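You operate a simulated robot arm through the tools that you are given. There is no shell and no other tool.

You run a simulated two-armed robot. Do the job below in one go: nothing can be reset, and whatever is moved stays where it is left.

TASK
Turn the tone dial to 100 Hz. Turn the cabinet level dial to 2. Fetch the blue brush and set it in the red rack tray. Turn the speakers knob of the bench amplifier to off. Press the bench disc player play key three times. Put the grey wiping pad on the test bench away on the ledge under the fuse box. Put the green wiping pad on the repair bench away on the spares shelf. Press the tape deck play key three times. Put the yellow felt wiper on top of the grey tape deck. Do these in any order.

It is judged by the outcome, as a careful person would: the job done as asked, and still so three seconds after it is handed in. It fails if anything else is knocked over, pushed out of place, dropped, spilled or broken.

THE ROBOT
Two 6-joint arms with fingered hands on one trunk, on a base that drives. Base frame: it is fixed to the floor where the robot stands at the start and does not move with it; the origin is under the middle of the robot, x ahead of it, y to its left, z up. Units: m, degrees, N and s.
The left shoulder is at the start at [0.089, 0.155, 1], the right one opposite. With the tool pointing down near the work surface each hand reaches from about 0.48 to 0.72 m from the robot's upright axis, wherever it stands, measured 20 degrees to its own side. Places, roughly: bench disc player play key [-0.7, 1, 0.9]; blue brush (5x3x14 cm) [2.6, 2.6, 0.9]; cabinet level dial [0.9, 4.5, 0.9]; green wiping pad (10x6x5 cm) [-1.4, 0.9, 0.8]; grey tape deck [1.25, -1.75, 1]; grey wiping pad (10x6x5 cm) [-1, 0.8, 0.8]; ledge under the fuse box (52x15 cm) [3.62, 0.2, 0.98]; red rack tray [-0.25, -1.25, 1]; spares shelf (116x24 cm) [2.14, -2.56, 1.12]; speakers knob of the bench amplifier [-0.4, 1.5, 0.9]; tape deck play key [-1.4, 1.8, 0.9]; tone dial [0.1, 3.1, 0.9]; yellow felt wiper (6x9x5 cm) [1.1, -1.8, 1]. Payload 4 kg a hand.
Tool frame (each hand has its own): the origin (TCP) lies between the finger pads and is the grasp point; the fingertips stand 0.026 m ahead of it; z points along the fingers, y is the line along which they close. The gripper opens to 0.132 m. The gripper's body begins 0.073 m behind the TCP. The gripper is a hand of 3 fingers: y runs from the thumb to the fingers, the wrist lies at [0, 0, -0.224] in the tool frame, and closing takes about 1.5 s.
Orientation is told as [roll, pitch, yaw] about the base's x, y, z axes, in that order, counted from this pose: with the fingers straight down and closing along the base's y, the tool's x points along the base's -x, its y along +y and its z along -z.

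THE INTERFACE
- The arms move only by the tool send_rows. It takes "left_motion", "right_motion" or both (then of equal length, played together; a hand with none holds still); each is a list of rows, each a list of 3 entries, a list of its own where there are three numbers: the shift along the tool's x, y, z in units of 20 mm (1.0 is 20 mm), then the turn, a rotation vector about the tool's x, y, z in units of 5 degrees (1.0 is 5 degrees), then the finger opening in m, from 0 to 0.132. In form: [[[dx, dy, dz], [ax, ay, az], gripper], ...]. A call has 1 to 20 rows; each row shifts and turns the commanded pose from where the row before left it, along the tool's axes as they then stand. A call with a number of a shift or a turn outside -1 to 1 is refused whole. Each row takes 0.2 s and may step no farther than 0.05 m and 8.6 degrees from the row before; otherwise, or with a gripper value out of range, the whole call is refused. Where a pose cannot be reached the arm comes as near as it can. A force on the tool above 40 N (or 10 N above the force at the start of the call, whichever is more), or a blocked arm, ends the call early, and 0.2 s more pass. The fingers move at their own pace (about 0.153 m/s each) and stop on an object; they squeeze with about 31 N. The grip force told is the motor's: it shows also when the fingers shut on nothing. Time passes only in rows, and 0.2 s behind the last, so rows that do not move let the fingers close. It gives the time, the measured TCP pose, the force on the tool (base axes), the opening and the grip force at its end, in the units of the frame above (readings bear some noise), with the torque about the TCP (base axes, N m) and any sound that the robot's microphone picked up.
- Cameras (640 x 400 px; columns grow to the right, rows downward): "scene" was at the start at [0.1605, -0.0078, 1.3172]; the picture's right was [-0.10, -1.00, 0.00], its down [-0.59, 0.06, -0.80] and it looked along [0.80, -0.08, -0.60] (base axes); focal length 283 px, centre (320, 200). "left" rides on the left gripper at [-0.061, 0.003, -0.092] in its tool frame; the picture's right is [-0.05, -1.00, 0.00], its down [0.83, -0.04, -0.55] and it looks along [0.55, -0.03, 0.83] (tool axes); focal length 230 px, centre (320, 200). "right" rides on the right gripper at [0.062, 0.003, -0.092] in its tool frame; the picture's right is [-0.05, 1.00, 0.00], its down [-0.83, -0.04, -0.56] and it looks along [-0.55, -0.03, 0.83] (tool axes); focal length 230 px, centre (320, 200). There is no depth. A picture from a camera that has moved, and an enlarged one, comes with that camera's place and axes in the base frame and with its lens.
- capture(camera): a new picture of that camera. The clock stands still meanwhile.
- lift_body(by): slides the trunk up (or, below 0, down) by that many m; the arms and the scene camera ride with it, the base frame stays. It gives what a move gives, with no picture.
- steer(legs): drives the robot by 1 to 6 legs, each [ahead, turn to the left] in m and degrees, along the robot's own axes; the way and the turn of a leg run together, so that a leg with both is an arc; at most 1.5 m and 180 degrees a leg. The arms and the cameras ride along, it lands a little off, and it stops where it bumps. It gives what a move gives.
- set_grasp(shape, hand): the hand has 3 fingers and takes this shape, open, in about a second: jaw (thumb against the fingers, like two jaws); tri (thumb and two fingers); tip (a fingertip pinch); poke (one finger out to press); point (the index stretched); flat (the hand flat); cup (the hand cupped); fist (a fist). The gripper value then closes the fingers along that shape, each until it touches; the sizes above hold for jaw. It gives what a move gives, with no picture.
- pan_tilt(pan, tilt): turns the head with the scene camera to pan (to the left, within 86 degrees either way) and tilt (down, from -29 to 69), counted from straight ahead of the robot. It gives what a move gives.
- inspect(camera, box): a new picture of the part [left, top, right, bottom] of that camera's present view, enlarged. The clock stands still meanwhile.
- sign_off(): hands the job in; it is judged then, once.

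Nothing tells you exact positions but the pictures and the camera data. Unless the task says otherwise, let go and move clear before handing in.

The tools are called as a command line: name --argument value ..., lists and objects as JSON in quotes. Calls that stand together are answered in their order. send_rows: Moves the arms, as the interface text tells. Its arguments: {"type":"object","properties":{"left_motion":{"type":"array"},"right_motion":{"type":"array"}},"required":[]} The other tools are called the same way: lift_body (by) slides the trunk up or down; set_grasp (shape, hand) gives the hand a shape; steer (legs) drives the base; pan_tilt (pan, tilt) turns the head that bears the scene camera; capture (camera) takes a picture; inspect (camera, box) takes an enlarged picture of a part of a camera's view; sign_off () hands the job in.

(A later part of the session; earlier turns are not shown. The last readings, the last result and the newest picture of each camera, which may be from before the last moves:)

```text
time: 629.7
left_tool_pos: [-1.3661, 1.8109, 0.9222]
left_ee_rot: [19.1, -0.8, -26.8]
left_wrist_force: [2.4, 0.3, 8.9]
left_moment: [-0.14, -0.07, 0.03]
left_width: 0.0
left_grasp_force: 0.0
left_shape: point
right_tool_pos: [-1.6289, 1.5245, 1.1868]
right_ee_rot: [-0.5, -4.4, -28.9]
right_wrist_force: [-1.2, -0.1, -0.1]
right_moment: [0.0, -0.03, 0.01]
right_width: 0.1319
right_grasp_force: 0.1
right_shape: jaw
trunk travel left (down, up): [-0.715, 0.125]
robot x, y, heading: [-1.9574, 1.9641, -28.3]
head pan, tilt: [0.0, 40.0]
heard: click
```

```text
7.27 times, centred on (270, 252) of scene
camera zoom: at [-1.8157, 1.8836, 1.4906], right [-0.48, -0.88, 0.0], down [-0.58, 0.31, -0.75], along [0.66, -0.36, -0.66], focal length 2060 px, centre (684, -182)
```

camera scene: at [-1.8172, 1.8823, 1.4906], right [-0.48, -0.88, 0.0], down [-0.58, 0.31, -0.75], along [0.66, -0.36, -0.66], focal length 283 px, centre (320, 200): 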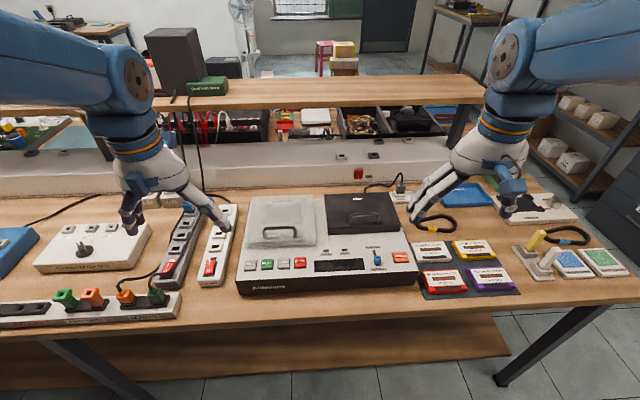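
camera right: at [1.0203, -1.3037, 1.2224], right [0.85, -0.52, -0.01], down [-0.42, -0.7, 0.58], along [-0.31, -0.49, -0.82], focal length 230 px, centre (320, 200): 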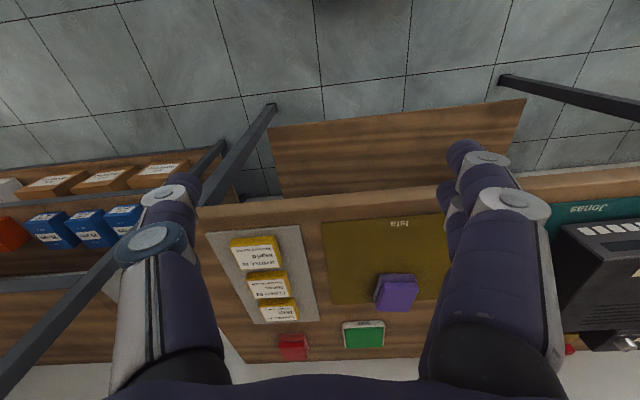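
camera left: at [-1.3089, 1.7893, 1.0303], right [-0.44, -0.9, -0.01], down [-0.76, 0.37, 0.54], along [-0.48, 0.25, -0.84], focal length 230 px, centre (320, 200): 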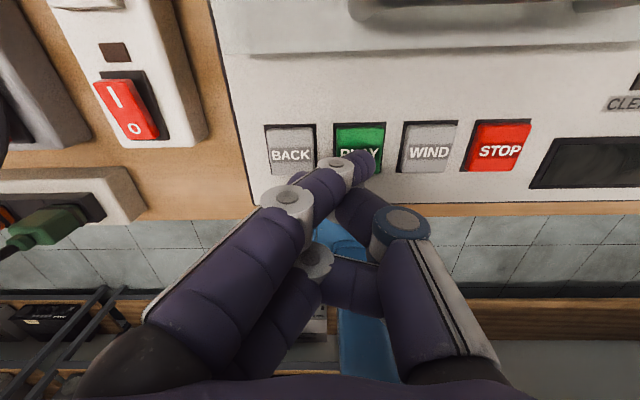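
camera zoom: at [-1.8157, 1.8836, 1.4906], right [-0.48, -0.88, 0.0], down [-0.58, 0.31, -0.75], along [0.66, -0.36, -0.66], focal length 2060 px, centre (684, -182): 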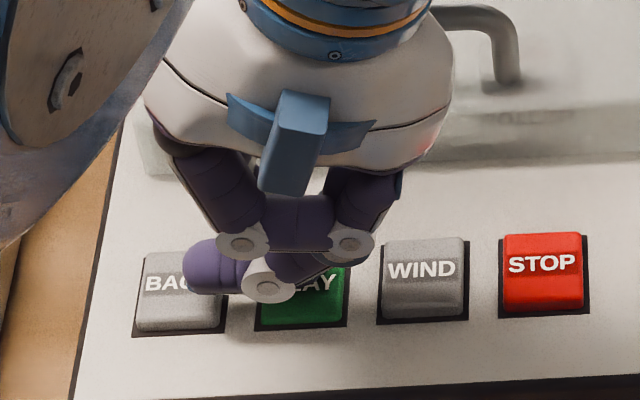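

Click! The torque shows contact at the index on PLAY. Lifting and pressing a second time.

send_rows --left_motion '[[[0, 0.047, -0.142], [0, 0, 0], 0.0], [[0, 0.047, -0.142], [0, 0, 0], 0.0], [[0, 0.047, -0.142], [0, 0, 0], 0.0], [[0, 0.047, -0.142], [0, 0, 0], 0.0], [[0, 0, 0], [0, 0, 0], 0.0]]'

send_rows --left_motion '[[[0, -0.047, 0.142], [0, 0, 0], 0.0], [[0, -0.047, 0.142], [0, 0, 0], 0.0], [[0, -0.047, 0.142], [0, 0, 0], 0.0], [[0, -0.047, 0.142], [0, 0, 0], 0.0], [[0, 0, 0], [0, 0, 0], 0.0]]'

```text
time: 630.9
left_tool_pos: [-1.3697, 1.8135, 0.926]
left_ee_rot: [18.7, 0.2, -26.7]
left_wrist_force: [0.7, 0.8, -0.1]
left_moment: [-0.01, -0.03, 0.04]
left_width: 0.0
left_grasp_force: 0.0
left_shape: point
right_tool_pos: [-1.6276, 1.523, 1.1875]
right_ee_rot: [-0.5, -4.2, -28.7]
right_wrist_force: [-0.5, -0.4, 0.0]
right_moment: [0.02, -0.01, 0.0]
right_width: 0.1322
right_grasp_force: 0.0
right_shape: jaw
trunk travel left (down, up): [-0.715, 0.125]
robot x, y, heading: [-1.9558, 1.9605, -28.2]
head pan, tilt: [0.0, 40.0]
```

```text
time: 632.1
left_tool_pos: [-1.3665, 1.8101, 0.9243]
left_ee_rot: [19.0, -0.9, -26.7]
left_wrist_force: [2.4, -0.2, 2.2]
left_moment: [-0.02, -0.04, 0.01]
left_width: 0.0
left_grasp_force: 0.0
left_shape: point
right_tool_pos: [-1.6275, 1.5249, 1.1864]
right_ee_rot: [-0.4, -4.3, -28.8]
right_wrist_force: [-0.5, -0.1, -0.2]
right_moment: [-0.04, -0.01, -0.02]
right_width: 0.132
right_grasp_force: 0.0
right_shape: jaw
trunk travel left (down, up): [-0.715, 0.125]
robot x, y, heading: [-1.9541, 1.9604, -28.5]
head pan, tilt: [0.0, 40.0]
heard: click
```

Second click. Lifting higher, then the third press.

send_rows --left_motion '[[[0, 0.047, -0.142], [0, 0, 0], 0.0], [[0, 0.047, -0.142], [0, 0, 0], 0.0], [[0, 0.047, -0.142], [0, 0, 0], 0.0], [[0, 0.047, -0.142], [0, 0, 0], 0.0], [[0, 0.047, -0.142], [0, 0, 0], 0.0], [[0, 0.047, -0.142], [0, 0, 0], 0.0], [[0, 0, 0], [0, 0, 0], 0.0]]'

inspect --camera "left" --box '[280, 110, 440, 250]'

send_rows --left_motion '[[[0, -0.047, 0.142], [0, 0, 0], 0.0], [[0, -0.047, 0.142], [0, 0, 0], 0.0], [[0, -0.047, 0.142], [0, 0, 0], 0.0], [[0, -0.047, 0.142], [0, 0, 0], 0.0], [[0, 0, 0], [0, 0, 0], 0.0]]'

```text
time: 633.7
left_tool_pos: [-1.3705, 1.8141, 0.9311]
left_ee_rot: [18.8, 0.4, -26.6]
left_wrist_force: [0.0, 0.1, 0.2]
left_moment: [-0.02, 0.03, -0.02]
left_width: 0.0001
left_grasp_force: 0.1
left_shape: point
right_tool_pos: [-1.6279, 1.5238, 1.1864]
right_ee_rot: [-0.5, -4.3, -28.8]
right_wrist_force: [0.2, -0.4, -0.8]
right_moment: [0.0, -0.01, 0.0]
right_width: 0.1321
right_grasp_force: 0.2
right_shape: jaw
trunk travel left (down, up): [-0.715, 0.125]
robot x, y, heading: [-1.9592, 1.9605, -28.5]
head pan, tilt: [0.0, 40.0]
```

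```text
2.86 times, centred on (360, 180) of left
camera zoom: at [-1.3267, 1.7633, 1.0184], right [-0.38, -0.87, -0.32], down [-0.84, 0.17, 0.52], along [-0.39, 0.46, -0.79], focal length 657 px, centre (206, 257)
```

zoom: 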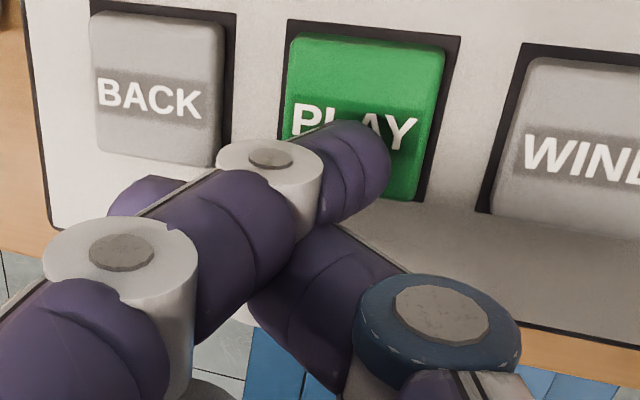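

```text
time: 634.9
left_tool_pos: [-1.3655, 1.8122, 0.9294]
left_ee_rot: [18.7, -0.8, -26.6]
left_wrist_force: [-0.5, -0.1, -0.5]
left_moment: [-0.05, 0.02, 0.03]
left_width: 0.0
left_grasp_force: 0.0
left_shape: point
right_tool_pos: [-1.6268, 1.5239, 1.1861]
right_ee_rot: [-0.5, -4.3, -28.8]
right_wrist_force: [0.1, -0.4, -0.3]
right_moment: [-0.01, -0.01, 0.01]
right_width: 0.1321
right_grasp_force: 0.1
right_shape: jaw
trunk travel left (down, up): [-0.715, 0.125]
robot x, y, heading: [-1.9582, 1.9618, -28.5]
head pan, tilt: [0.0, 40.0]
```

Not deep enough yet; continuing in small steps until the click.

send_rows --left_motion '[[[0, -0.047, 0.142], [0, 0, 0], 0.0], [[0, 0, 0], [0, 0, 0], 0.0]]'

send_rows --left_motion '[[[0, -0.047, 0.142], [0, 0, 0], 0.0], [[0, 0, 0], [0, 0, 0], 0.0]]'

```text
time: 635.5
left_tool_pos: [-1.3661, 1.8115, 0.9242]
left_ee_rot: [18.9, -0.7, -26.7]
left_wrist_force: [0.6, 0.2, 0.0]
left_moment: [-0.02, -0.03, 0.03]
left_width: 0.0
left_grasp_force: 0.0
left_shape: point
right_tool_pos: [-1.6277, 1.5233, 1.1871]
right_ee_rot: [-0.4, -4.4, -28.8]
right_wrist_force: [0.1, 0.3, 0.6]
right_moment: [0.03, 0.0, 0.01]
right_width: 0.1319
right_grasp_force: 0.0
right_shape: jaw
trunk travel left (down, up): [-0.715, 0.125]
robot x, y, heading: [-1.9606, 1.9623, -28.4]
head pan, tilt: [0.0, 40.0]
```

```text
time: 636.1
left_tool_pos: [-1.366, 1.8121, 0.9225]
left_ee_rot: [19.0, -0.8, -26.8]
left_wrist_force: [2.8, 0.5, 6.7]
left_moment: [-0.14, -0.1, 0.05]
left_width: 0.0
left_grasp_force: 0.1
left_shape: point
right_tool_pos: [-1.6269, 1.5247, 1.1874]
right_ee_rot: [-0.5, -4.3, -28.8]
right_wrist_force: [-0.1, -0.8, -0.1]
right_moment: [0.0, 0.01, -0.01]
right_width: 0.132
right_grasp_force: 0.1
right_shape: jaw
trunk travel left (down, up): [-0.715, 0.125]
robot x, y, heading: [-1.9538, 1.9616, -28.3]
head pan, tilt: [0.0, 40.0]
heard: click
```

Third click: tape deck PLAY pressed three times. Retracting, un-rolling, and resetting the left hand.

send_rows --left_motion '[[[0, 0.25, -0.75], [0, 0, 0], 0.0], [[0, 0.25, -0.75], [0, 0, 0], 0.0], [[0, 0.25, -0.75], [0, 0, 0], 0.0], [[0, 0.25, -0.75], [0, 0, 0], 0.0], [[0, 0.25, -0.75], [0, 0, 0], 0.0], [[0, 0.25, -0.75], [0, 0, 0], 0.0], [[0, 0.25, -0.75], [0, 0, 0], 0.0], [[0, 0.25, -0.75], [0, 0, 0], 0.0], [[0, 0.25, -0.75], [0, 0, 0], 0.0], [[0, 0.3, 0], [0.75, 0, 0], 0.0], [[0, 0.3, 0], [0.75, 0, 0], 0.0], [[0, 0.3, 0], [0.75, 0, 0], 0.0], [[0, 0.3, 0], [0.75, 0, 0], 0.0], [[0, 0.3, 0], [0.75, 0, 0], 0.0], [[0, 0, 0], [0, 0, 0], 0.0]]'

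set_grasp --shape "flat" --hand "left"

set_grasp --shape "jaw" --hand "left"

send_rows --left_motion '[[[0, 0, 0], [0, 0, 0], 0.132], [[0, 0, 0], [0, 0, 0], 0.132]]'

capture --camera "scene"

```text
time: 638.1
left_tool_pos: [-1.4226, 1.8457, 0.9421]
left_ee_rot: [17.0, 14.5, -25.9]
left_wrist_force: [-0.5, -0.3, 0.7]
left_moment: [-0.01, 0.0, 0.03]
left_width: 0.0001
left_grasp_force: 0.0
left_shape: point
left hand out of reach, approached as far as the arm can: row 4
right_tool_pos: [-1.6471, 1.5348, 1.1628]
right_ee_rot: [-0.6, -0.6, -28.8]
right_wrist_force: [0.3, 0.0, 0.4]
right_moment: [0.02, -0.01, -0.01]
right_width: 0.1321
right_grasp_force: 0.1
right_shape: jaw
trunk travel left (down, up): [-0.715, 0.125]
robot x, y, heading: [-1.9546, 1.9613, -28.4]
head pan, tilt: [0.0, 40.0]
stopped in row 10 (left hand): the arm was blocked; the commanded pose is now the measured one
```

```text
time: 639.0
left_tool_pos: [-1.4153, 1.842, 0.9511]
left_ee_rot: [16.8, 13.1, -25.8]
left_wrist_force: [0.7, -0.8, -0.2]
left_moment: [0.0, 0.01, -0.01]
left_width: 0.1261
left_grasp_force: 0.1
left_shape: flat
right_tool_pos: [-1.6469, 1.5337, 1.1634]
right_ee_rot: [-0.5, -0.7, -28.8]
right_wrist_force: [-0.2, -0.6, -0.3]
right_moment: [0.02, -0.02, -0.02]
right_width: 0.1322
right_grasp_force: 0.2
right_shape: jaw
trunk travel left (down, up): [-0.715, 0.125]
robot x, y, heading: [-1.958, 1.9577, -28.7]
head pan, tilt: [0.0, 40.0]
```

```text
time: 639.9
left_tool_pos: [-1.4134, 1.841, 0.9596]
left_ee_rot: [16.4, 12.1, -25.6]
left_wrist_force: [-0.4, -0.3, 0.0]
left_moment: [-0.02, 0.02, 0.01]
left_width: 0.132
left_grasp_force: 0.0
left_shape: jaw
right_tool_pos: [-1.6455, 1.5329, 1.1639]
right_ee_rot: [-0.4, -0.7, -28.8]
right_wrist_force: [-0.8, -0.3, 0.0]
right_moment: [0.0, 0.05, 0.03]
right_width: 0.1318
right_grasp_force: 0.0
right_shape: jaw
trunk travel left (down, up): [-0.715, 0.125]
robot x, y, heading: [-1.9577, 1.9559, -28.3]
head pan, tilt: [0.0, 40.0]
```

```text
time: 640.5
left_tool_pos: [-1.4108, 1.8414, 0.9622]
left_ee_rot: [16.2, 11.8, -25.5]
left_wrist_force: [-0.4, -0.1, -0.3]
left_moment: [-0.01, 0.0, 0.0]
left_width: 0.1319
left_grasp_force: 0.1
left_shape: jaw
right_tool_pos: [-1.6461, 1.5343, 1.1641]
right_ee_rot: [-0.5, -0.6, -28.7]
right_wrist_force: [0.0, 0.8, 1.0]
right_moment: [0.0, -0.01, 0.0]
right_width: 0.1317
right_grasp_force: 0.1
right_shape: jaw
trunk travel left (down, up): [-0.715, 0.125]
robot x, y, heading: [-1.9567, 1.9615, -28.5]
head pan, tilt: [0.0, 40.0]
```

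```text
taken
camera scene: at [-1.8149, 1.8833, 1.4904], right [-0.48, -0.88, 0.0], down [-0.58, 0.31, -0.75], along [0.66, -0.36, -0.66], focal length 283 px, centre (320, 200)
```

scene: 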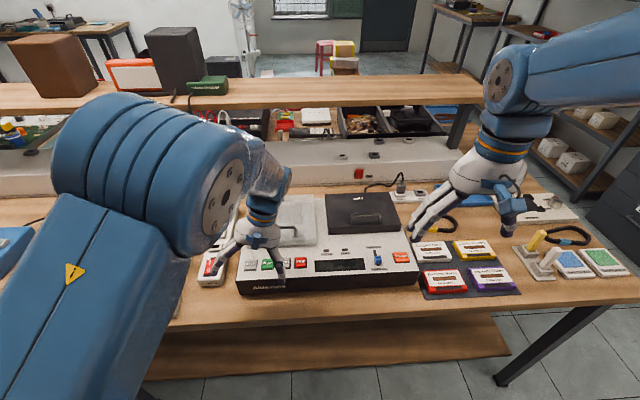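

The left hand ended low with a tilt; no contact felt. Leveling it and raising it away from the deck.

send_rows --left_motion '[[[0.1, 0.15, -0.5], [0.4, -0.3, 0], 0.132], [[0.1, 0.1, -0.5], [0.5, -0.4, 0], 0.132], [[0.1, 0.1, -0.5], [0.5, -0.4, 0], 0.132], [[0, 0.05, -0.5], [0.6, -0.4, 0], 0.132], [[0, 0, -0.5], [0.6, -0.4, 0], 0.132], [[0, 0, -0.5], [0.6, -0.4, 0], 0.132], [[0, 0, -0.5], [0, 0, 0], 0.132], [[0, 0, -0.5], [0, 0, 0], 0.132], [[0, 0, -0.5], [0, 0, 0], 0.132], [[0, 0, 0], [0, 0, 0], 0.132]]'

inspect --camera "scene" --box '[200, 180, 440, 300]'

```text
time: 642.7
left_tool_pos: [-1.4186, 1.8296, 1.0576]
left_ee_rot: [2.1, -0.3, -29.3]
left_wrist_force: [-0.6, -0.1, 1.1]
left_moment: [-0.02, -0.01, 0.0]
left_width: 0.1319
left_grasp_force: 0.1
left_shape: jaw
right_tool_pos: [-1.646, 1.5344, 1.1641]
right_ee_rot: [-0.4, -0.7, -28.8]
right_wrist_force: [-0.7, 0.0, 0.1]
right_moment: [-0.04, 0.02, 0.01]
right_width: 0.1319
right_grasp_force: 0.1
right_shape: jaw
trunk travel left (down, up): [-0.715, 0.125]
robot x, y, heading: [-1.9617, 1.9587, -28.7]
head pan, tilt: [0.0, 40.0]
```

```text
2.67 times, centred on (320, 240) of scene
camera zoom: at [-1.8146, 1.8832, 1.4903], right [-0.48, -0.88, 0.0], down [-0.58, 0.31, -0.75], along [0.66, -0.36, -0.66], focal length 755 px, centre (320, 93)
```

zoom: 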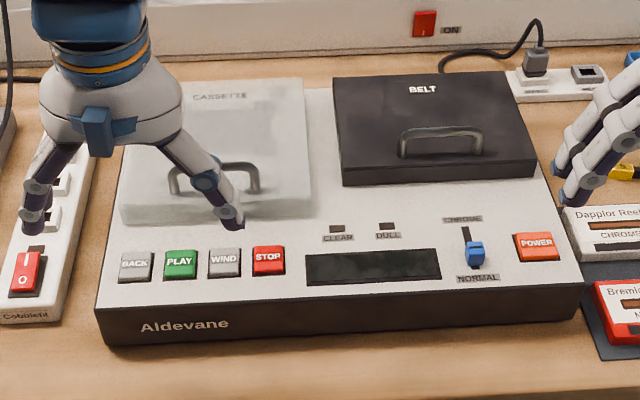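

All fine there. Now driving back out of the aisle to the bench end for the two pads.

send_rows --left_motion '[[[0, 0.3, -0.7], [0.3, 0, 0], 0.132], [[0, 0.3, -0.7], [0, 0, 0], 0.132], [[0, 0.3, -0.7], [0, 0, 0], 0.132], [[0, 0, -0.5], [0, 0, 0], 0.132], [[0, 0, 0], [0, 0, 0], 0.132]]' --right_motion '[[[-0.4, 0, 0.3], [0, 0, 0], 0.132], [[-0.4, 0, 0.3], [0, 0, 0], 0.132], [[-0.4, 0, 0.3], [0, 0, 0], 0.132], [[-0.4, 0, 0], [0, 0, 0], 0.132], [[0, 0, 0], [0, 0, 0], 0.132]]'

steer --legs '[[0, 30], [0, 30], [0, 30]]'

steer --legs '[[-1.42, 0]]'

capture --camera "scene"

```text
time: 643.9
left_tool_pos: [-1.4097, 1.8433, 1.1095]
left_ee_rot: [0.7, -0.2, -29.3]
left_wrist_force: [-0.2, 0.2, 0.7]
left_moment: [0.02, -0.01, -0.02]
left_width: 0.132
left_grasp_force: 0.0
left_shape: jaw
right_tool_pos: [-1.6128, 1.5151, 1.1803]
right_ee_rot: [-0.5, -5.4, -28.8]
right_wrist_force: [0.2, -0.2, -0.7]
right_moment: [0.0, 0.01, 0.02]
right_width: 0.1321
right_grasp_force: 0.1
right_shape: jaw
right hand out of reach, approached as far as the arm can: row 1
trunk travel left (down, up): [-0.715, 0.125]
robot x, y, heading: [-1.9528, 1.9597, -28.5]
head pan, tilt: [0.0, 40.0]
```

```text
time: 649.0
left_tool_pos: [-1.8361, 2.5069, 1.1097]
left_ee_rot: [0.6, -0.2, 60.3]
left_wrist_force: [-0.1, -0.2, -1.2]
left_moment: [-0.02, -0.01, 0.0]
left_width: 0.1321
left_grasp_force: 0.1
left_shape: jaw
right_tool_pos: [-1.5094, 2.3023, 1.1787]
right_ee_rot: [-0.5, -5.3, 60.9]
right_wrist_force: [0.3, 0.1, 0.3]
right_moment: [0.02, -0.02, 0.02]
right_width: 0.1321
right_grasp_force: 0.1
right_shape: jaw
trunk travel left (down, up): [-0.715, 0.125]
robot x, y, heading: [-1.9424, 1.9539, 61.5]
head pan, tilt: [0.0, 40.0]
```

```text
time: 656.1
left_tool_pos: [-2.5259, 1.2549, 1.1178]
left_ee_rot: [0.6, -1.3, 60.2]
left_wrist_force: [0.0, 0.0, 0.5]
left_moment: [-0.02, 0.01, 0.01]
left_width: 0.132
left_grasp_force: 0.1
left_shape: jaw
right_tool_pos: [-2.2004, 1.0466, 1.1738]
right_ee_rot: [-0.5, -4.3, 60.6]
right_wrist_force: [0.0, -0.5, 0.0]
right_moment: [0.03, -0.01, 0.0]
right_width: 0.1319
right_grasp_force: 0.1
right_shape: jaw
trunk travel left (down, up): [-0.715, 0.125]
robot x, y, heading: [-2.6305, 0.7214, 60.8]
head pan, tilt: [0.0, 40.0]
```

```text
taken
camera scene: at [-2.5509, 0.8633, 1.4903], right [0.87, -0.48, 0.0], down [-0.32, -0.58, -0.75], along [0.37, 0.66, -0.66], focal length 283 px, centre (320, 200)
```

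scene: 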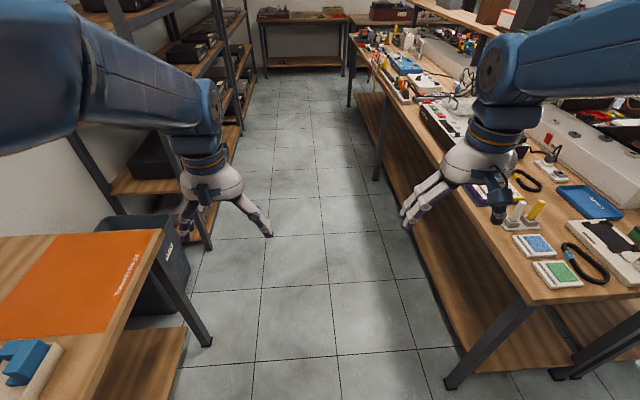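

steer --legs '[[0, -30], [0, -30], [0, -29]]'

steer --legs '[[1.2, 0]]'

steer --legs '[[0, 30], [0, 30], [0, 30]]'

pan_tilt --pan 0 --tilt 40

capture --camera "scene"

```text
time: 661.1
left_tool_pos: [-2.1083, 0.6413, 1.1247]
left_ee_rot: [0.5, -2.2, -28.2]
left_wrist_force: [0.5, -0.1, -0.7]
left_moment: [0.01, -0.03, -0.01]
left_width: 0.132
left_grasp_force: 0.0
left_shape: jaw
right_tool_pos: [-2.3005, 0.3056, 1.1663]
right_ee_rot: [-0.5, -2.1, -27.7]
right_wrist_force: [-0.4, 0.5, 0.4]
right_moment: [0.01, 0.02, -0.01]
right_width: 0.1319
right_grasp_force: 0.1
right_shape: jaw
trunk travel left (down, up): [-0.715, 0.125]
robot x, y, heading: [-2.6274, 0.7305, -27.5]
head pan, tilt: [0.0, 40.0]
```

```text
time: 667.2
left_tool_pos: [-1.0671, 0.0922, 1.1353]
left_ee_rot: [0.6, -3.4, -28.6]
left_wrist_force: [-0.3, 0.4, 0.3]
left_moment: [0.02, 0.03, 0.04]
left_width: 0.132
left_grasp_force: 0.0
left_shape: jaw
right_tool_pos: [-1.2656, -0.2405, 1.1445]
right_ee_rot: [-0.5, 1.4, -28.4]
right_wrist_force: [0.6, 0.7, 0.6]
right_moment: [-0.01, -0.05, 0.03]
right_width: 0.1322
right_grasp_force: 0.1
right_shape: jaw
trunk travel left (down, up): [-0.715, 0.125]
robot x, y, heading: [-1.5645, 0.1748, -27.7]
head pan, tilt: [0.0, 40.0]
```

```text
time: 672.3
left_tool_pos: [-1.4895, 0.6627, 1.1275]
left_ee_rot: [0.4, -1.2, 61.6]
left_wrist_force: [0.5, -0.6, 0.1]
left_moment: [-0.02, 0.02, -0.04]
left_width: 0.1321
left_grasp_force: 0.1
left_shape: jaw
right_tool_pos: [-1.1551, 0.4642, 1.1364]
right_ee_rot: [-0.5, 3.6, 61.6]
right_wrist_force: [0.3, 0.2, -0.5]
right_moment: [0.05, 0.02, -0.01]
right_width: 0.1323
right_grasp_force: 0.1
right_shape: jaw
trunk travel left (down, up): [-0.715, 0.125]
robot x, y, heading: [-1.5565, 0.1701, 61.7]
head pan, tilt: [0.0, 40.0]
```

```text
time: 672.9
left_tool_pos: [-1.5007, 0.6391, 1.1055]
left_ee_rot: [0.6, 2.2, 61.5]
left_wrist_force: [-0.4, 0.5, -0.2]
left_moment: [-0.02, 0.04, -0.01]
left_width: 0.1321
left_grasp_force: 0.1
left_shape: jaw
right_tool_pos: [-1.165, 0.4406, 1.1169]
right_ee_rot: [-0.5, 7.3, 61.7]
right_wrist_force: [-0.6, 0.5, 0.5]
right_moment: [0.0, 0.01, 0.0]
right_width: 0.1321
right_grasp_force: 0.0
right_shape: jaw
trunk travel left (down, up): [-0.715, 0.125]
robot x, y, heading: [-1.5556, 0.1724, 62.0]
head pan, tilt: [0.0, 40.0]
```

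```text
taken
camera scene: at [-1.4798, 0.3145, 1.4904], right [0.88, -0.47, 0.0], down [-0.31, -0.58, -0.75], along [0.35, 0.67, -0.66], focal length 283 px, centre (320, 200)
```

scene: 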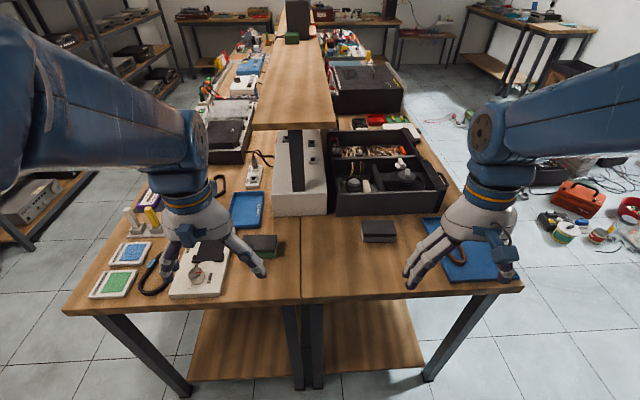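

Both pads are right ahead: green (left) and grey (right), each with its 10 cm side across. Extending the arms and driving 13 cm closer.

send_rows --left_motion '[[[-0.6, 0, 0], [0, -0.2, 0], 0.132], [[-0.6, 0, 0], [0, -0.2, 0], 0.132], [[-0.6, 0, 0], [0, 0, 0], 0.132], [[-0.6, 0, 0], [0, 0, 0], 0.132], [[-0.6, 0, 0], [0, 0, 0], 0.132], [[-0.6, 0, 0], [0, 0, 0], 0.132], [[-0.6, 0, 0], [0, 0, 0], 0.132], [[0, 0, 0], [0, 0, 0], 0.132], [[0, 0, 0], [0, 0, 0], 0.132], [[0, 0, 0], [0, 0, 0], 0.132]]' --right_motion '[[[-0.6, 0, 0], [0, -0.4, 0], 0.132], [[-0.6, 0, 0], [0, -0.4, 0], 0.132], [[-0.6, 0, 0], [0, -0.4, 0], 0.132], [[-0.6, 0, 0], [0, -0.3, 0], 0.132], [[-0.6, 0, 0], [0, 0, 0], 0.132], [[-0.6, 0, 0], [0, 0, 0], 0.132], [[-0.6, 0, 0], [0, 0, 0], 0.132], [[-0.6, 0, 0], [0, 0, 0], 0.132], [[-0.6, 0, 0], [0, 0, 0], 0.132], [[0, 0, 0], [0, 0, 0], 0.132]]'

steer --legs '[[0.14, 0]]'

send_rows --left_motion '[[[0, 0, 0], [0, 0, 0], 0.132], [[0, 0, 0], [0, 0, 0], 0.132]]'

capture --camera "right"

capture --camera "scene"

```text
time: 675.1
left_tool_pos: [-1.4582, 0.7236, 1.1383]
left_ee_rot: [0.5, -4.3, 61.5]
left_wrist_force: [-0.1, -0.4, -0.2]
left_moment: [-0.03, -0.02, 0.05]
left_width: 0.132
left_grasp_force: 0.0
left_shape: jaw
left hand out of reach, approached as far as the arm can: row 1
right_tool_pos: [-1.1081, 0.5493, 1.1449]
right_ee_rot: [-0.5, -5.0, 61.8]
right_wrist_force: [-0.4, -0.2, 0.1]
right_moment: [-0.02, -0.04, 0.0]
right_width: 0.1316
right_grasp_force: 0.2
right_shape: jaw
right hand out of reach, approached as far as the arm can: row 1
trunk travel left (down, up): [-0.715, 0.125]
robot x, y, heading: [-1.5582, 0.1698, 62.0]
head pan, tilt: [0.0, 40.0]
```

```text
time: 676.4
left_tool_pos: [-1.3905, 0.85, 1.1393]
left_ee_rot: [0.7, -4.3, 61.6]
left_wrist_force: [-0.4, -0.1, -0.7]
left_moment: [-0.01, -0.01, 0.01]
left_width: 0.1323
left_grasp_force: 0.0
left_shape: jaw
right_tool_pos: [-1.0418, 0.6749, 1.1439]
right_ee_rot: [-0.5, -4.8, 61.8]
right_wrist_force: [-0.1, -0.5, -0.1]
right_moment: [0.0, 0.0, 0.0]
right_width: 0.132
right_grasp_force: 0.1
right_shape: jaw
trunk travel left (down, up): [-0.715, 0.125]
robot x, y, heading: [-1.4901, 0.2927, 61.9]
head pan, tilt: [0.0, 40.0]
```

```text
time: 677.0
left_tool_pos: [-1.3976, 0.8362, 1.1442]
left_ee_rot: [0.6, -5.1, 61.5]
left_wrist_force: [-0.7, 0.0, -0.4]
left_moment: [-0.01, 0.0, 0.0]
left_width: 0.1319
left_grasp_force: 0.1
left_shape: jaw
right_tool_pos: [-1.0479, 0.6624, 1.1515]
right_ee_rot: [-0.6, -5.6, 61.7]
right_wrist_force: [-0.4, 0.0, 0.3]
right_moment: [-0.05, 0.06, 0.01]
right_width: 0.1319
right_grasp_force: 0.1
right_shape: jaw
trunk travel left (down, up): [-0.715, 0.125]
robot x, y, heading: [-1.4872, 0.2946, 62.0]
head pan, tilt: [0.0, 40.0]
```

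```text
taken
camera right: at [-1.0846, 0.6028, 1.2359], right [-0.85, 0.52, 0.0], down [0.4, 0.66, 0.63], along [0.33, 0.54, -0.77], focal length 230 px, centre (320, 200)
```

right: 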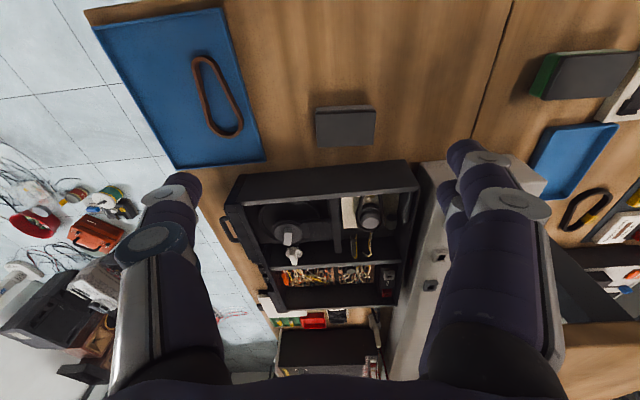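

```text
taken
camera scene: at [-1.413, 0.4442, 1.4899], right [0.88, -0.47, 0.0], down [-0.31, -0.58, -0.75], along [0.35, 0.66, -0.66], focal length 283 px, centre (320, 200)
```

scene: 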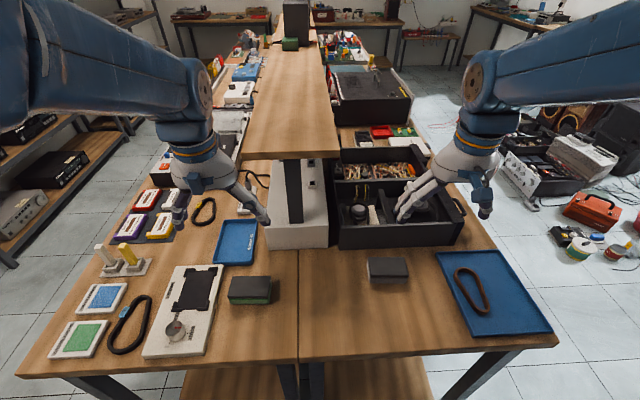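

Both pads located: grey ≈(-1.042, 0.755), green ≈(-1.386, 0.874), tops at ~0.85. Starting with the grey pad in the right hand.

send_rows --right_motion '[[[-0.7, 0.32, 0.5], [0, 0.19, 0], 0.132], [[-0.7, 0.32, 0.5], [0, 0.19, 0], 0.132], [[-0.7, 0.32, 0.5], [0, 0.19, 0], 0.132], [[-0.7, 0.32, 0.5], [0, 0.19, 0], 0.132], [[-0.7, 0.32, 0.6], [0, 0.19, 0], 0.132], [[-0.7, 0.32, 0.6], [0, 0.19, 0], 0.132], [[0, 0, 0.7], [0, 0, 0], 0.132], [[0, 0, 0.7], [0, 0, 0], 0.132], [[0, 0, 0.7], [0, 0, 0], 0.132], [[0, 0, 0.7], [0, 0, 0], 0.132], [[0, 0, 0], [0, 0, 0], 0.132]]'

capture --camera "right"

```text
time: 679.4
left_tool_pos: [-1.3996, 0.8343, 1.1449]
left_ee_rot: [0.6, -5.2, 61.6]
left_wrist_force: [0.2, -1.2, -0.8]
left_moment: [-0.02, -0.04, 0.02]
left_width: 0.132
left_grasp_force: 0.0
left_shape: jaw
right_tool_pos: [-1.041, 0.7546, 1.0375]
right_ee_rot: [-0.6, 0.0, 61.5]
right_wrist_force: [0.0, -0.3, 0.3]
right_moment: [0.01, 0.01, 0.01]
right_width: 0.1321
right_grasp_force: 0.0
right_shape: jaw
trunk travel left (down, up): [-0.715, 0.125]
robot x, y, heading: [-1.4901, 0.2924, 62.0]
head pan, tilt: [0.0, 40.0]
```

```text
taken
camera right: at [-1.0728, 0.7028, 1.1285], right [-0.85, 0.52, -0.01], down [0.43, 0.71, 0.56], along [0.3, 0.47, -0.83], focal length 230 px, centre (320, 200)
```

right: 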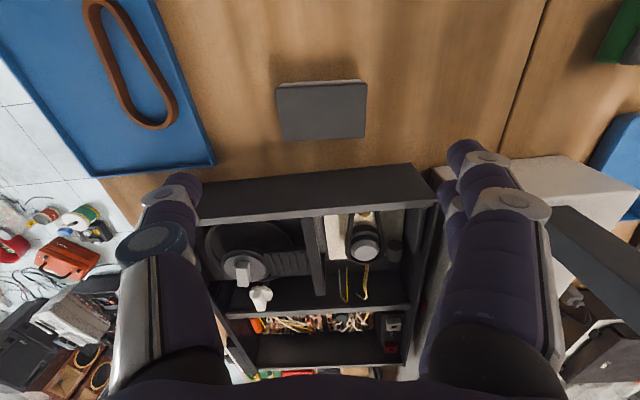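

Perfectly centred. Descending to grip height.

send_rows --right_motion '[[[0, 0, 0.8], [0, 0, 0], 0.132], [[0, 0, 0.8], [0, 0, 0], 0.132], [[0, 0, 0.8], [0, 0, 0], 0.132], [[0, 0, 0.8], [0, 0, 0], 0.132], [[0, 0, 0.8], [0, 0, 0], 0.132], [[0, 0, 0.8], [0, 0, 0], 0.132], [[0, 0, 0.8], [0, 0, 0], 0.132], [[0, 0, 0.8], [0, 0, 0], 0.132], [[0, 0, 0.8], [0, 0, 0], 0.132], [[0, 0, 0.8], [0, 0, 0], 0.132], [[0, 0, 0], [0, 0, 0], 0.132]]'

capture --camera "right"

```text
time: 681.8
left_tool_pos: [-1.3986, 0.8349, 1.1453]
left_ee_rot: [0.6, -5.2, 61.6]
left_wrist_force: [-0.5, 0.2, -0.6]
left_moment: [0.0, 0.03, -0.03]
left_width: 0.1318
left_grasp_force: 0.0
left_shape: jaw
right_tool_pos: [-1.0395, 0.7543, 0.8779]
right_ee_rot: [-0.6, -0.2, 61.5]
right_wrist_force: [0.4, -0.9, -0.3]
right_moment: [0.02, 0.03, 0.0]
right_width: 0.1319
right_grasp_force: 0.1
right_shape: jaw
trunk travel left (down, up): [-0.715, 0.125]
robot x, y, heading: [-1.4881, 0.2941, 61.9]
head pan, tilt: [0.0, 40.0]
```

```text
taken
camera right: at [-1.0711, 0.7021, 0.9689], right [-0.85, 0.52, -0.01], down [0.43, 0.71, 0.56], along [0.3, 0.47, -0.83], focal length 230 px, centre (320, 200)
```

right: 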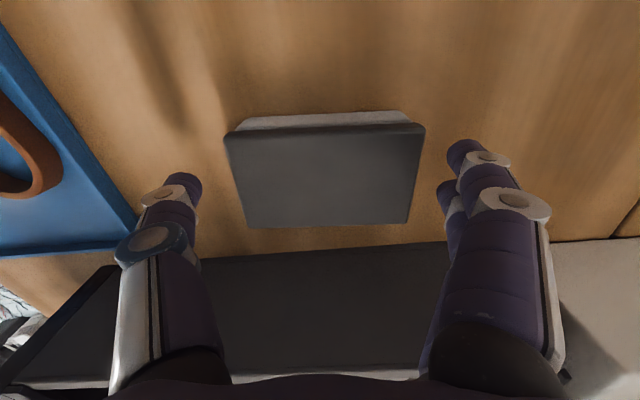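

Centred. Final 4 cm down and close.

send_rows --right_motion '[[[0, 0.05, 0.6], [0, 0, 0], 0.132], [[0, 0.05, 0.6], [0, 0, 0], 0.132], [[0, 0, 0.6], [0, 0, 0], 0.132], [[0, 0, 0.2], [0, 0, 0], 0.132], [[0, 0, 0], [0, 0, 0], 0.11], [[0, 0, 0], [0, 0, 0], 0.09], [[0, 0, 0], [0, 0, 0], 0.075], [[0, 0, 0], [0, 0, 0], 0.065], [[0, 0, 0], [0, 0, 0], 0.065], [[0, 0, 0], [0, 0, 0], 0.065]]'

capture --camera "right"

```text
time: 683.0
left_tool_pos: [-1.4108, 0.8131, 1.1561]
left_ee_rot: [0.6, -6.6, 61.6]
left_wrist_force: [-0.2, 1.2, -0.7]
left_moment: [0.04, 0.02, 0.0]
left_width: 0.1319
left_grasp_force: 0.1
left_shape: jaw
right_tool_pos: [-1.0464, 0.7427, 0.853]
right_ee_rot: [-0.8, -1.7, 61.5]
right_wrist_force: [-0.2, 0.1, 0.1]
right_moment: [0.01, 0.0, -0.01]
right_width: 0.1076
right_grasp_force: 31.1
right_shape: jaw
trunk travel left (down, up): [-0.715, 0.125]
robot x, y, heading: [-1.4938, 0.2957, 61.9]
head pan, tilt: [0.0, 40.0]
stopped in row 6 (right hand): the force on the tool passed its limit at 43 N (the readings are from after the stop); the commanded pose is now the measured one
```

```text
taken
camera right: at [-1.0805, 0.6895, 0.9425], right [-0.85, 0.52, -0.01], down [0.42, 0.7, 0.58], along [0.31, 0.49, -0.81], focal length 230 px, centre (320, 200)
```

right: 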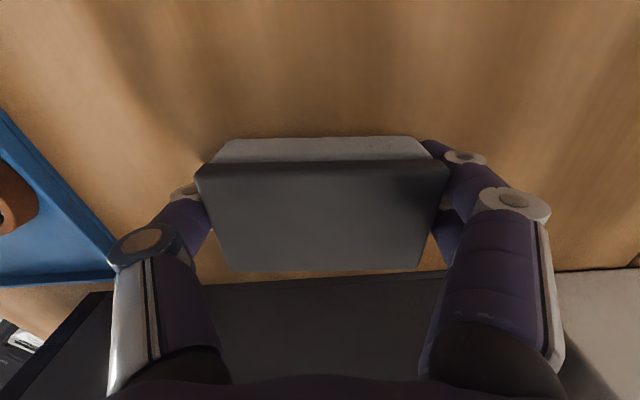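

Force stop from fingertips touching the bench, but the pad is gripped (31 N). Lifting gently.

send_rows --right_motion '[[[0, 0, -0.2], [0, 0, 0], 0.065], [[0, 0, -0.4], [0, 0, 0], 0.065], [[0, 0, -0.6], [0, 0, 0], 0.065], [[0, 0, -0.7], [0, 0, 0], 0.065], [[0, 0, -0.7], [0, 0, 0], 0.065], [[0, 0, -0.7], [0, 0, 0], 0.065], [[0, 0, 0], [0, 0, 0], 0.065]]'

capture --camera "right"

capture --camera "scene"

```text
time: 684.6
left_tool_pos: [-1.4089, 0.8166, 1.1543]
left_ee_rot: [0.7, -6.4, 61.8]
left_wrist_force: [-0.4, -0.4, -0.5]
left_moment: [0.02, -0.02, 0.01]
left_width: 0.1323
left_grasp_force: 0.0
left_shape: jaw
right_tool_pos: [-1.0465, 0.7431, 0.9158]
right_ee_rot: [-0.6, -1.5, 61.6]
right_wrist_force: [-0.8, -0.5, -0.9]
right_moment: [0.0, 0.0, 0.02]
right_width: 0.106
right_grasp_force: 30.7
right_shape: jaw
trunk travel left (down, up): [-0.715, 0.125]
robot x, y, heading: [-1.4878, 0.2935, 62.0]
head pan, tilt: [0.0, 40.0]
```

```text
taken
camera right: at [-1.0806, 0.6895, 1.0064], right [-0.85, 0.52, -0.01], down [0.42, 0.7, 0.58], along [0.31, 0.49, -0.82], focal length 230 px, centre (320, 200)
```

right: 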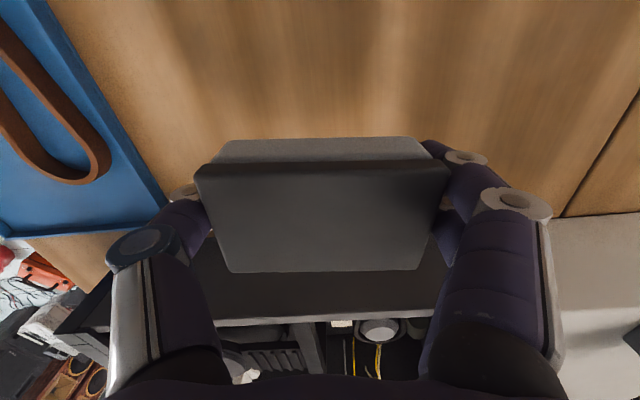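

```text
taken
camera scene: at [-1.4145, 0.4411, 1.4903], right [0.88, -0.47, 0.0], down [-0.31, -0.58, -0.75], along [0.35, 0.67, -0.66], focal length 283 px, centre (320, 200)
```

scene: 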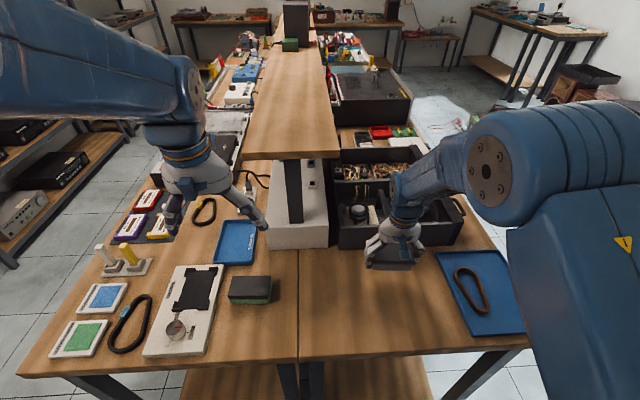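

Grey pad is held. Raising it, and moving the left hand over the green pad.

send_rows --left_motion '[[[-0.5, 0.06, 0.4], [0, 0.2, 0], 0.132], [[-0.5, 0.06, 0.4], [0, 0.2, 0], 0.132], [[-0.5, 0.06, 0.5], [0, 0.2, 0], 0.132], [[-0.5, 0.06, 0.5], [0, 0.2, 0], 0.132], [[-0.5, 0.06, 0.5], [0, 0.2, 0], 0.132], [[-0.5, 0.06, 0.5], [0, 0.2, 0], 0.132], [[0, 0, 0.6], [0, 0, 0], 0.132], [[0, 0, 0.6], [0, 0, 0], 0.132], [[0, 0, 0.6], [0, 0, 0], 0.132], [[0, 0, 0.6], [0, 0, 0], 0.132], [[0, 0, 0], [0, 0, 0], 0.132]]' --right_motion '[[[0, 0, -0.6], [0, 0, 0], 0.065], [[0, 0, -0.7], [0, 0, 0], 0.065], [[0, 0, -0.7], [0, 0, 0], 0.065], [[0, 0, -0.7], [0, 0, 0], 0.065], [[0, 0, -0.7], [0, 0, 0], 0.065], [[0, 0, -0.7], [0, 0, 0], 0.065], [[0, 0, -0.7], [0, 0, 0], 0.065], [[0, 0, -0.7], [0, 0, 0], 0.065], [[0, 0, -0.7], [0, 0, 0], 0.065], [[0, 0, 0], [0, 0, 0], 0.065], [[0, 0, 0], [0, 0, 0], 0.065]]'

capture --camera "left"

```text
time: 687.0
left_tool_pos: [-1.386, 0.8767, 1.0551]
left_ee_rot: [0.7, -0.3, 61.7]
left_wrist_force: [0.2, -0.2, 0.4]
left_moment: [-0.01, 0.01, 0.02]
left_width: 0.132
left_grasp_force: 0.1
left_shape: jaw
right_tool_pos: [-1.0487, 0.7416, 1.0407]
right_ee_rot: [-0.5, -1.5, 61.4]
right_wrist_force: [-0.5, 0.0, -0.6]
right_moment: [0.0, -0.01, 0.0]
right_width: 0.106
right_grasp_force: 31.1
right_shape: jaw
trunk travel left (down, up): [-0.715, 0.125]
robot x, y, heading: [-1.4931, 0.2985, 61.9]
head pan, tilt: [0.0, 40.0]
```

```text
taken
camera left: at [-1.3591, 0.9325, 1.1472], right [0.9, -0.43, -0.01], down [-0.35, -0.76, 0.55], along [-0.24, -0.49, -0.83], focal length 230 px, centre (320, 200)
```

left: 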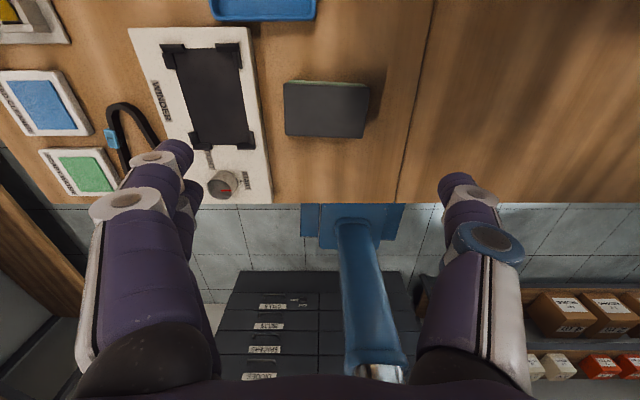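

The white winder sits only 1.8 cm beside the green pad, so I'll rotate the left hand 90° and grip across the pad's 6 cm side instead.

send_rows --left_motion '[[[0, -0.36, 0], [0, 0, 0.9], 0.12], [[0, 0, 0], [0, 0, 0.95], 0.12], [[0, 0, 0], [0, 0, 0.95], 0.12], [[0, 0, 0], [0, 0, 0.95], 0.12], [[0, 0, 0], [0, 0, 0.95], 0.12], [[0, 0, 0], [0, 0, 0.95], 0.12], [[0, 0, 0], [0, 0, 0.95], 0.12], [[0, 0, 0], [0, 0, 0.95], 0.12], [[0, 0, 0], [0, 0, 0.95], 0.12], [[0, 0, 0], [0, 0, 0.95], 0.12], [[0, 0, 0], [0, 0, 0.95], 0.12], [[0, 0, 0], [0, 0, 0.95], 0.12], [[0, 0, 0], [0, 0, 0.95], 0.12], [[0, 0, 0], [0, 0, 0.95], 0.12], [[0, 0, 0], [0, 0, 0.95], 0.12], [[0, 0, 0], [0, 0, 0.95], 0.12], [[0, 0, 0], [0, 0, 0.95], 0.12], [[0, 0, 0], [0, 0, 0.95], 0.12], [[0, 0, 0], [0, 0, 0.95], 0.12], [[0, 0, 0], [0, 0, 0], 0.12]]'

capture --camera "left"

```text
time: 691.2
left_tool_pos: [-1.3796, 0.8739, 1.0554]
left_ee_rot: [0.4, 0.6, -28.3]
left_wrist_force: [0.0, -0.7, -0.9]
left_moment: [0.05, 0.01, -0.02]
left_width: 0.1201
left_grasp_force: 0.1
left_shape: jaw
right_tool_pos: [-1.05, 0.7412, 1.0415]
right_ee_rot: [-0.5, -1.5, 61.6]
right_wrist_force: [0.2, 0.2, -0.4]
right_moment: [0.0, -0.01, -0.03]
right_width: 0.1062
right_grasp_force: 30.9
right_shape: jaw
trunk travel left (down, up): [-0.715, 0.125]
robot x, y, heading: [-1.4913, 0.2967, 62.1]
head pan, tilt: [0.0, 40.0]
```

```text
taken
camera left: at [-1.3232, 0.847, 1.1462], right [-0.43, -0.9, -0.01], down [-0.75, 0.35, 0.56], along [-0.51, 0.25, -0.83], focal length 230 px, centre (320, 200)
```

left: 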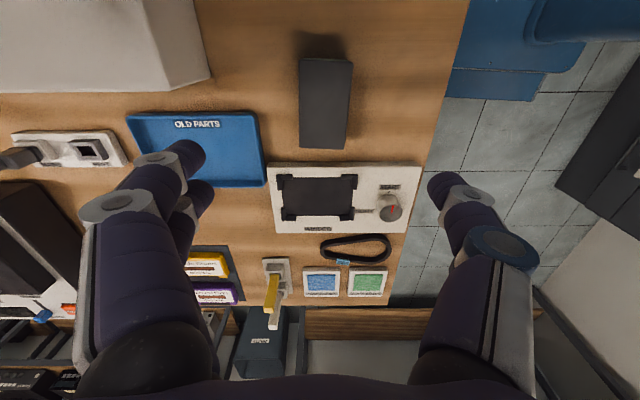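

Aligned across the 6 cm side. Narrowing the opening to 8.5 cm to clear the blue tray and descending.

send_rows --left_motion '[[[0, -0.28, 0.5], [0, 0, 0], 0.085], [[0, 0, 0.8], [0, 0, 0], 0.085], [[0, 0, 0.8], [0, 0, 0], 0.085], [[0, 0, 0.8], [0, 0, 0], 0.085], [[0, 0, 0.8], [0, 0, 0], 0.085], [[0, 0, 0.8], [0, 0, 0], 0.085], [[0, 0, 0.8], [0, 0, 0], 0.085], [[0, 0, 0.8], [0, 0, 0], 0.085], [[0, 0, 0.8], [0, 0, 0], 0.085], [[0, 0, 0.8], [0, 0, 0], 0.085], [[0, 0, 0], [0, 0, 0], 0.085]]'

capture --camera "left"

```text
time: 693.6
left_tool_pos: [-1.3827, 0.8709, 0.9012]
left_ee_rot: [0.4, 0.7, -28.1]
left_wrist_force: [-0.9, 0.2, -0.1]
left_moment: [-0.02, -0.02, 0.03]
left_width: 0.0852
left_grasp_force: 0.0
left_shape: jaw
right_tool_pos: [-1.0504, 0.7421, 1.0408]
right_ee_rot: [-0.6, -1.5, 61.5]
right_wrist_force: [-0.3, 0.4, -1.1]
right_moment: [-0.02, -0.02, 0.02]
right_width: 0.106
right_grasp_force: 31.5
right_shape: jaw
trunk travel left (down, up): [-0.715, 0.125]
robot x, y, heading: [-1.4872, 0.2975, 62.1]
head pan, tilt: [0.0, 40.0]
```

```text
taken
camera left: at [-1.3264, 0.8429, 0.9925], right [-0.43, -0.9, -0.01], down [-0.75, 0.35, 0.56], along [-0.51, 0.24, -0.83], focal length 230 px, centre (320, 200)
```

left: 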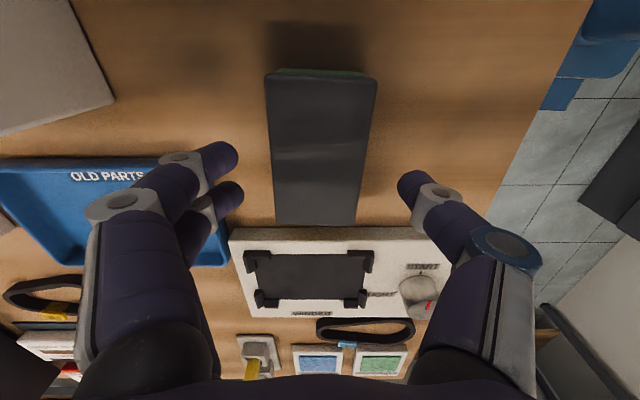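

Centred. Going down the last 5.5 cm and closing.

send_rows --left_motion '[[[0, 0, 0.7], [0, 0, 0], 0.085], [[0, 0, 0.7], [0, 0, 0], 0.085], [[0, 0, 0.6], [0, 0, 0], 0.085], [[0, 0, 0.5], [0, 0, 0], 0.085], [[0, 0, 0], [0, 0, 0], 0.075], [[0, 0, 0], [0, 0, 0], 0.06], [[0, 0, 0], [0, 0, 0], 0.045], [[0, 0, 0], [0, 0, 0], 0.035], [[0, 0, 0], [0, 0, 0], 0.035], [[0, 0, 0], [0, 0, 0], 0.035]]'

capture --camera "left"

```text
time: 695.8
left_tool_pos: [-1.3832, 0.871, 0.8503]
left_ee_rot: [0.3, 0.7, -28.2]
left_wrist_force: [-0.1, 0.9, 0.3]
left_moment: [0.01, 0.0, 0.01]
left_width: 0.0534
left_grasp_force: 31.0
left_shape: jaw
right_tool_pos: [-1.0495, 0.741, 1.0417]
right_ee_rot: [-0.6, -1.6, 61.5]
right_wrist_force: [-0.3, 0.0, 0.0]
right_moment: [0.01, 0.0, -0.04]
right_width: 0.1058
right_grasp_force: 30.7
right_shape: jaw
trunk travel left (down, up): [-0.715, 0.125]
robot x, y, heading: [-1.4895, 0.296, 61.9]
head pan, tilt: [0.0, 40.0]
```

```text
taken
camera left: at [-1.327, 0.8444, 0.942], right [-0.43, -0.9, -0.01], down [-0.75, 0.35, 0.57], along [-0.51, 0.25, -0.82], focal length 230 px, centre (320, 200)
```

left: 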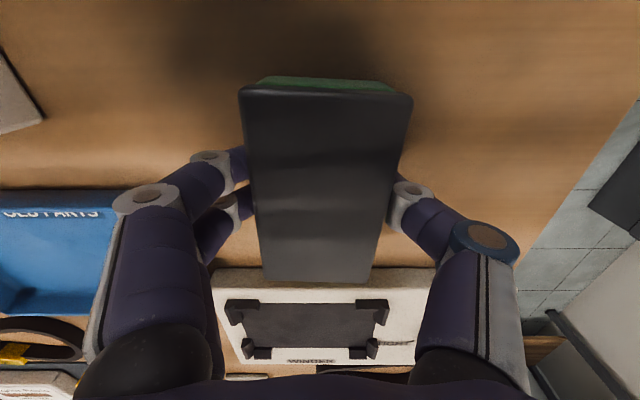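

Gripped (5.3 cm, 31 N). Lifting the green pad.

send_rows --left_motion '[[[0, 0, -0.4], [0, 0, 0], 0.035], [[0, 0, -0.6], [0, 0, 0], 0.035], [[0, 0, -0.7], [0, 0, 0], 0.035], [[0, 0, -0.7], [0, 0, 0], 0.035], [[0, 0, -0.7], [0, 0, 0], 0.035], [[0, 0, -0.7], [0, 0, 0], 0.035], [[0, 0, -0.7], [0, 0, 0], 0.035], [[0, 0, -0.7], [0, 0, 0], 0.035], [[0, 0, -0.7], [0, 0, 0], 0.035], [[0, 0, -0.7], [0, 0, 0], 0.035], [[0, 0, -0.7], [0, 0, 0], 0.035], [[0, 0, -0.7], [0, 0, 0], 0.035], [[0, 0, -0.7], [0, 0, 0], 0.035], [[0, 0, -0.7], [0, 0, 0], 0.035], [[0, 0, 0], [0, 0, 0], 0.035]]'

capture --camera "scene"

```text
time: 699.0
left_tool_pos: [-1.3821, 0.869, 1.0391]
left_ee_rot: [0.2, 0.6, -28.3]
left_wrist_force: [-0.2, 0.0, -0.6]
left_moment: [-0.02, -0.03, 0.0]
left_width: 0.0533
left_grasp_force: 31.8
left_shape: jaw
right_tool_pos: [-1.0498, 0.7411, 1.0418]
right_ee_rot: [-0.6, -1.5, 61.5]
right_wrist_force: [-0.4, 0.2, -0.6]
right_moment: [0.0, 0.02, 0.0]
right_width: 0.1058
right_grasp_force: 30.5
right_shape: jaw
trunk travel left (down, up): [-0.715, 0.125]
robot x, y, heading: [-1.4878, 0.2965, 61.8]
head pan, tilt: [0.0, 40.0]
```

```text
taken
camera scene: at [-1.4145, 0.4412, 1.4903], right [0.88, -0.47, 0.0], down [-0.31, -0.58, -0.75], along [0.35, 0.67, -0.66], focal length 283 px, centre (320, 200)
```

scene: 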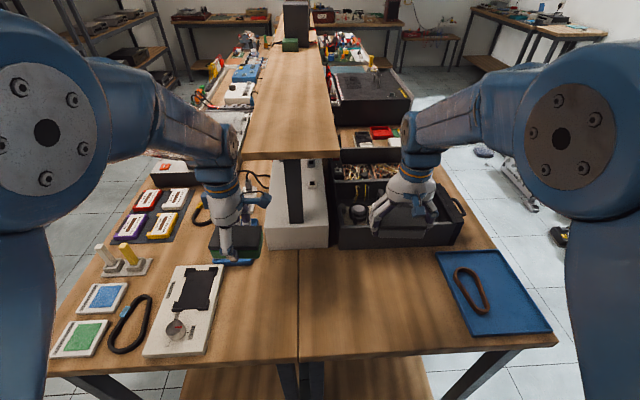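

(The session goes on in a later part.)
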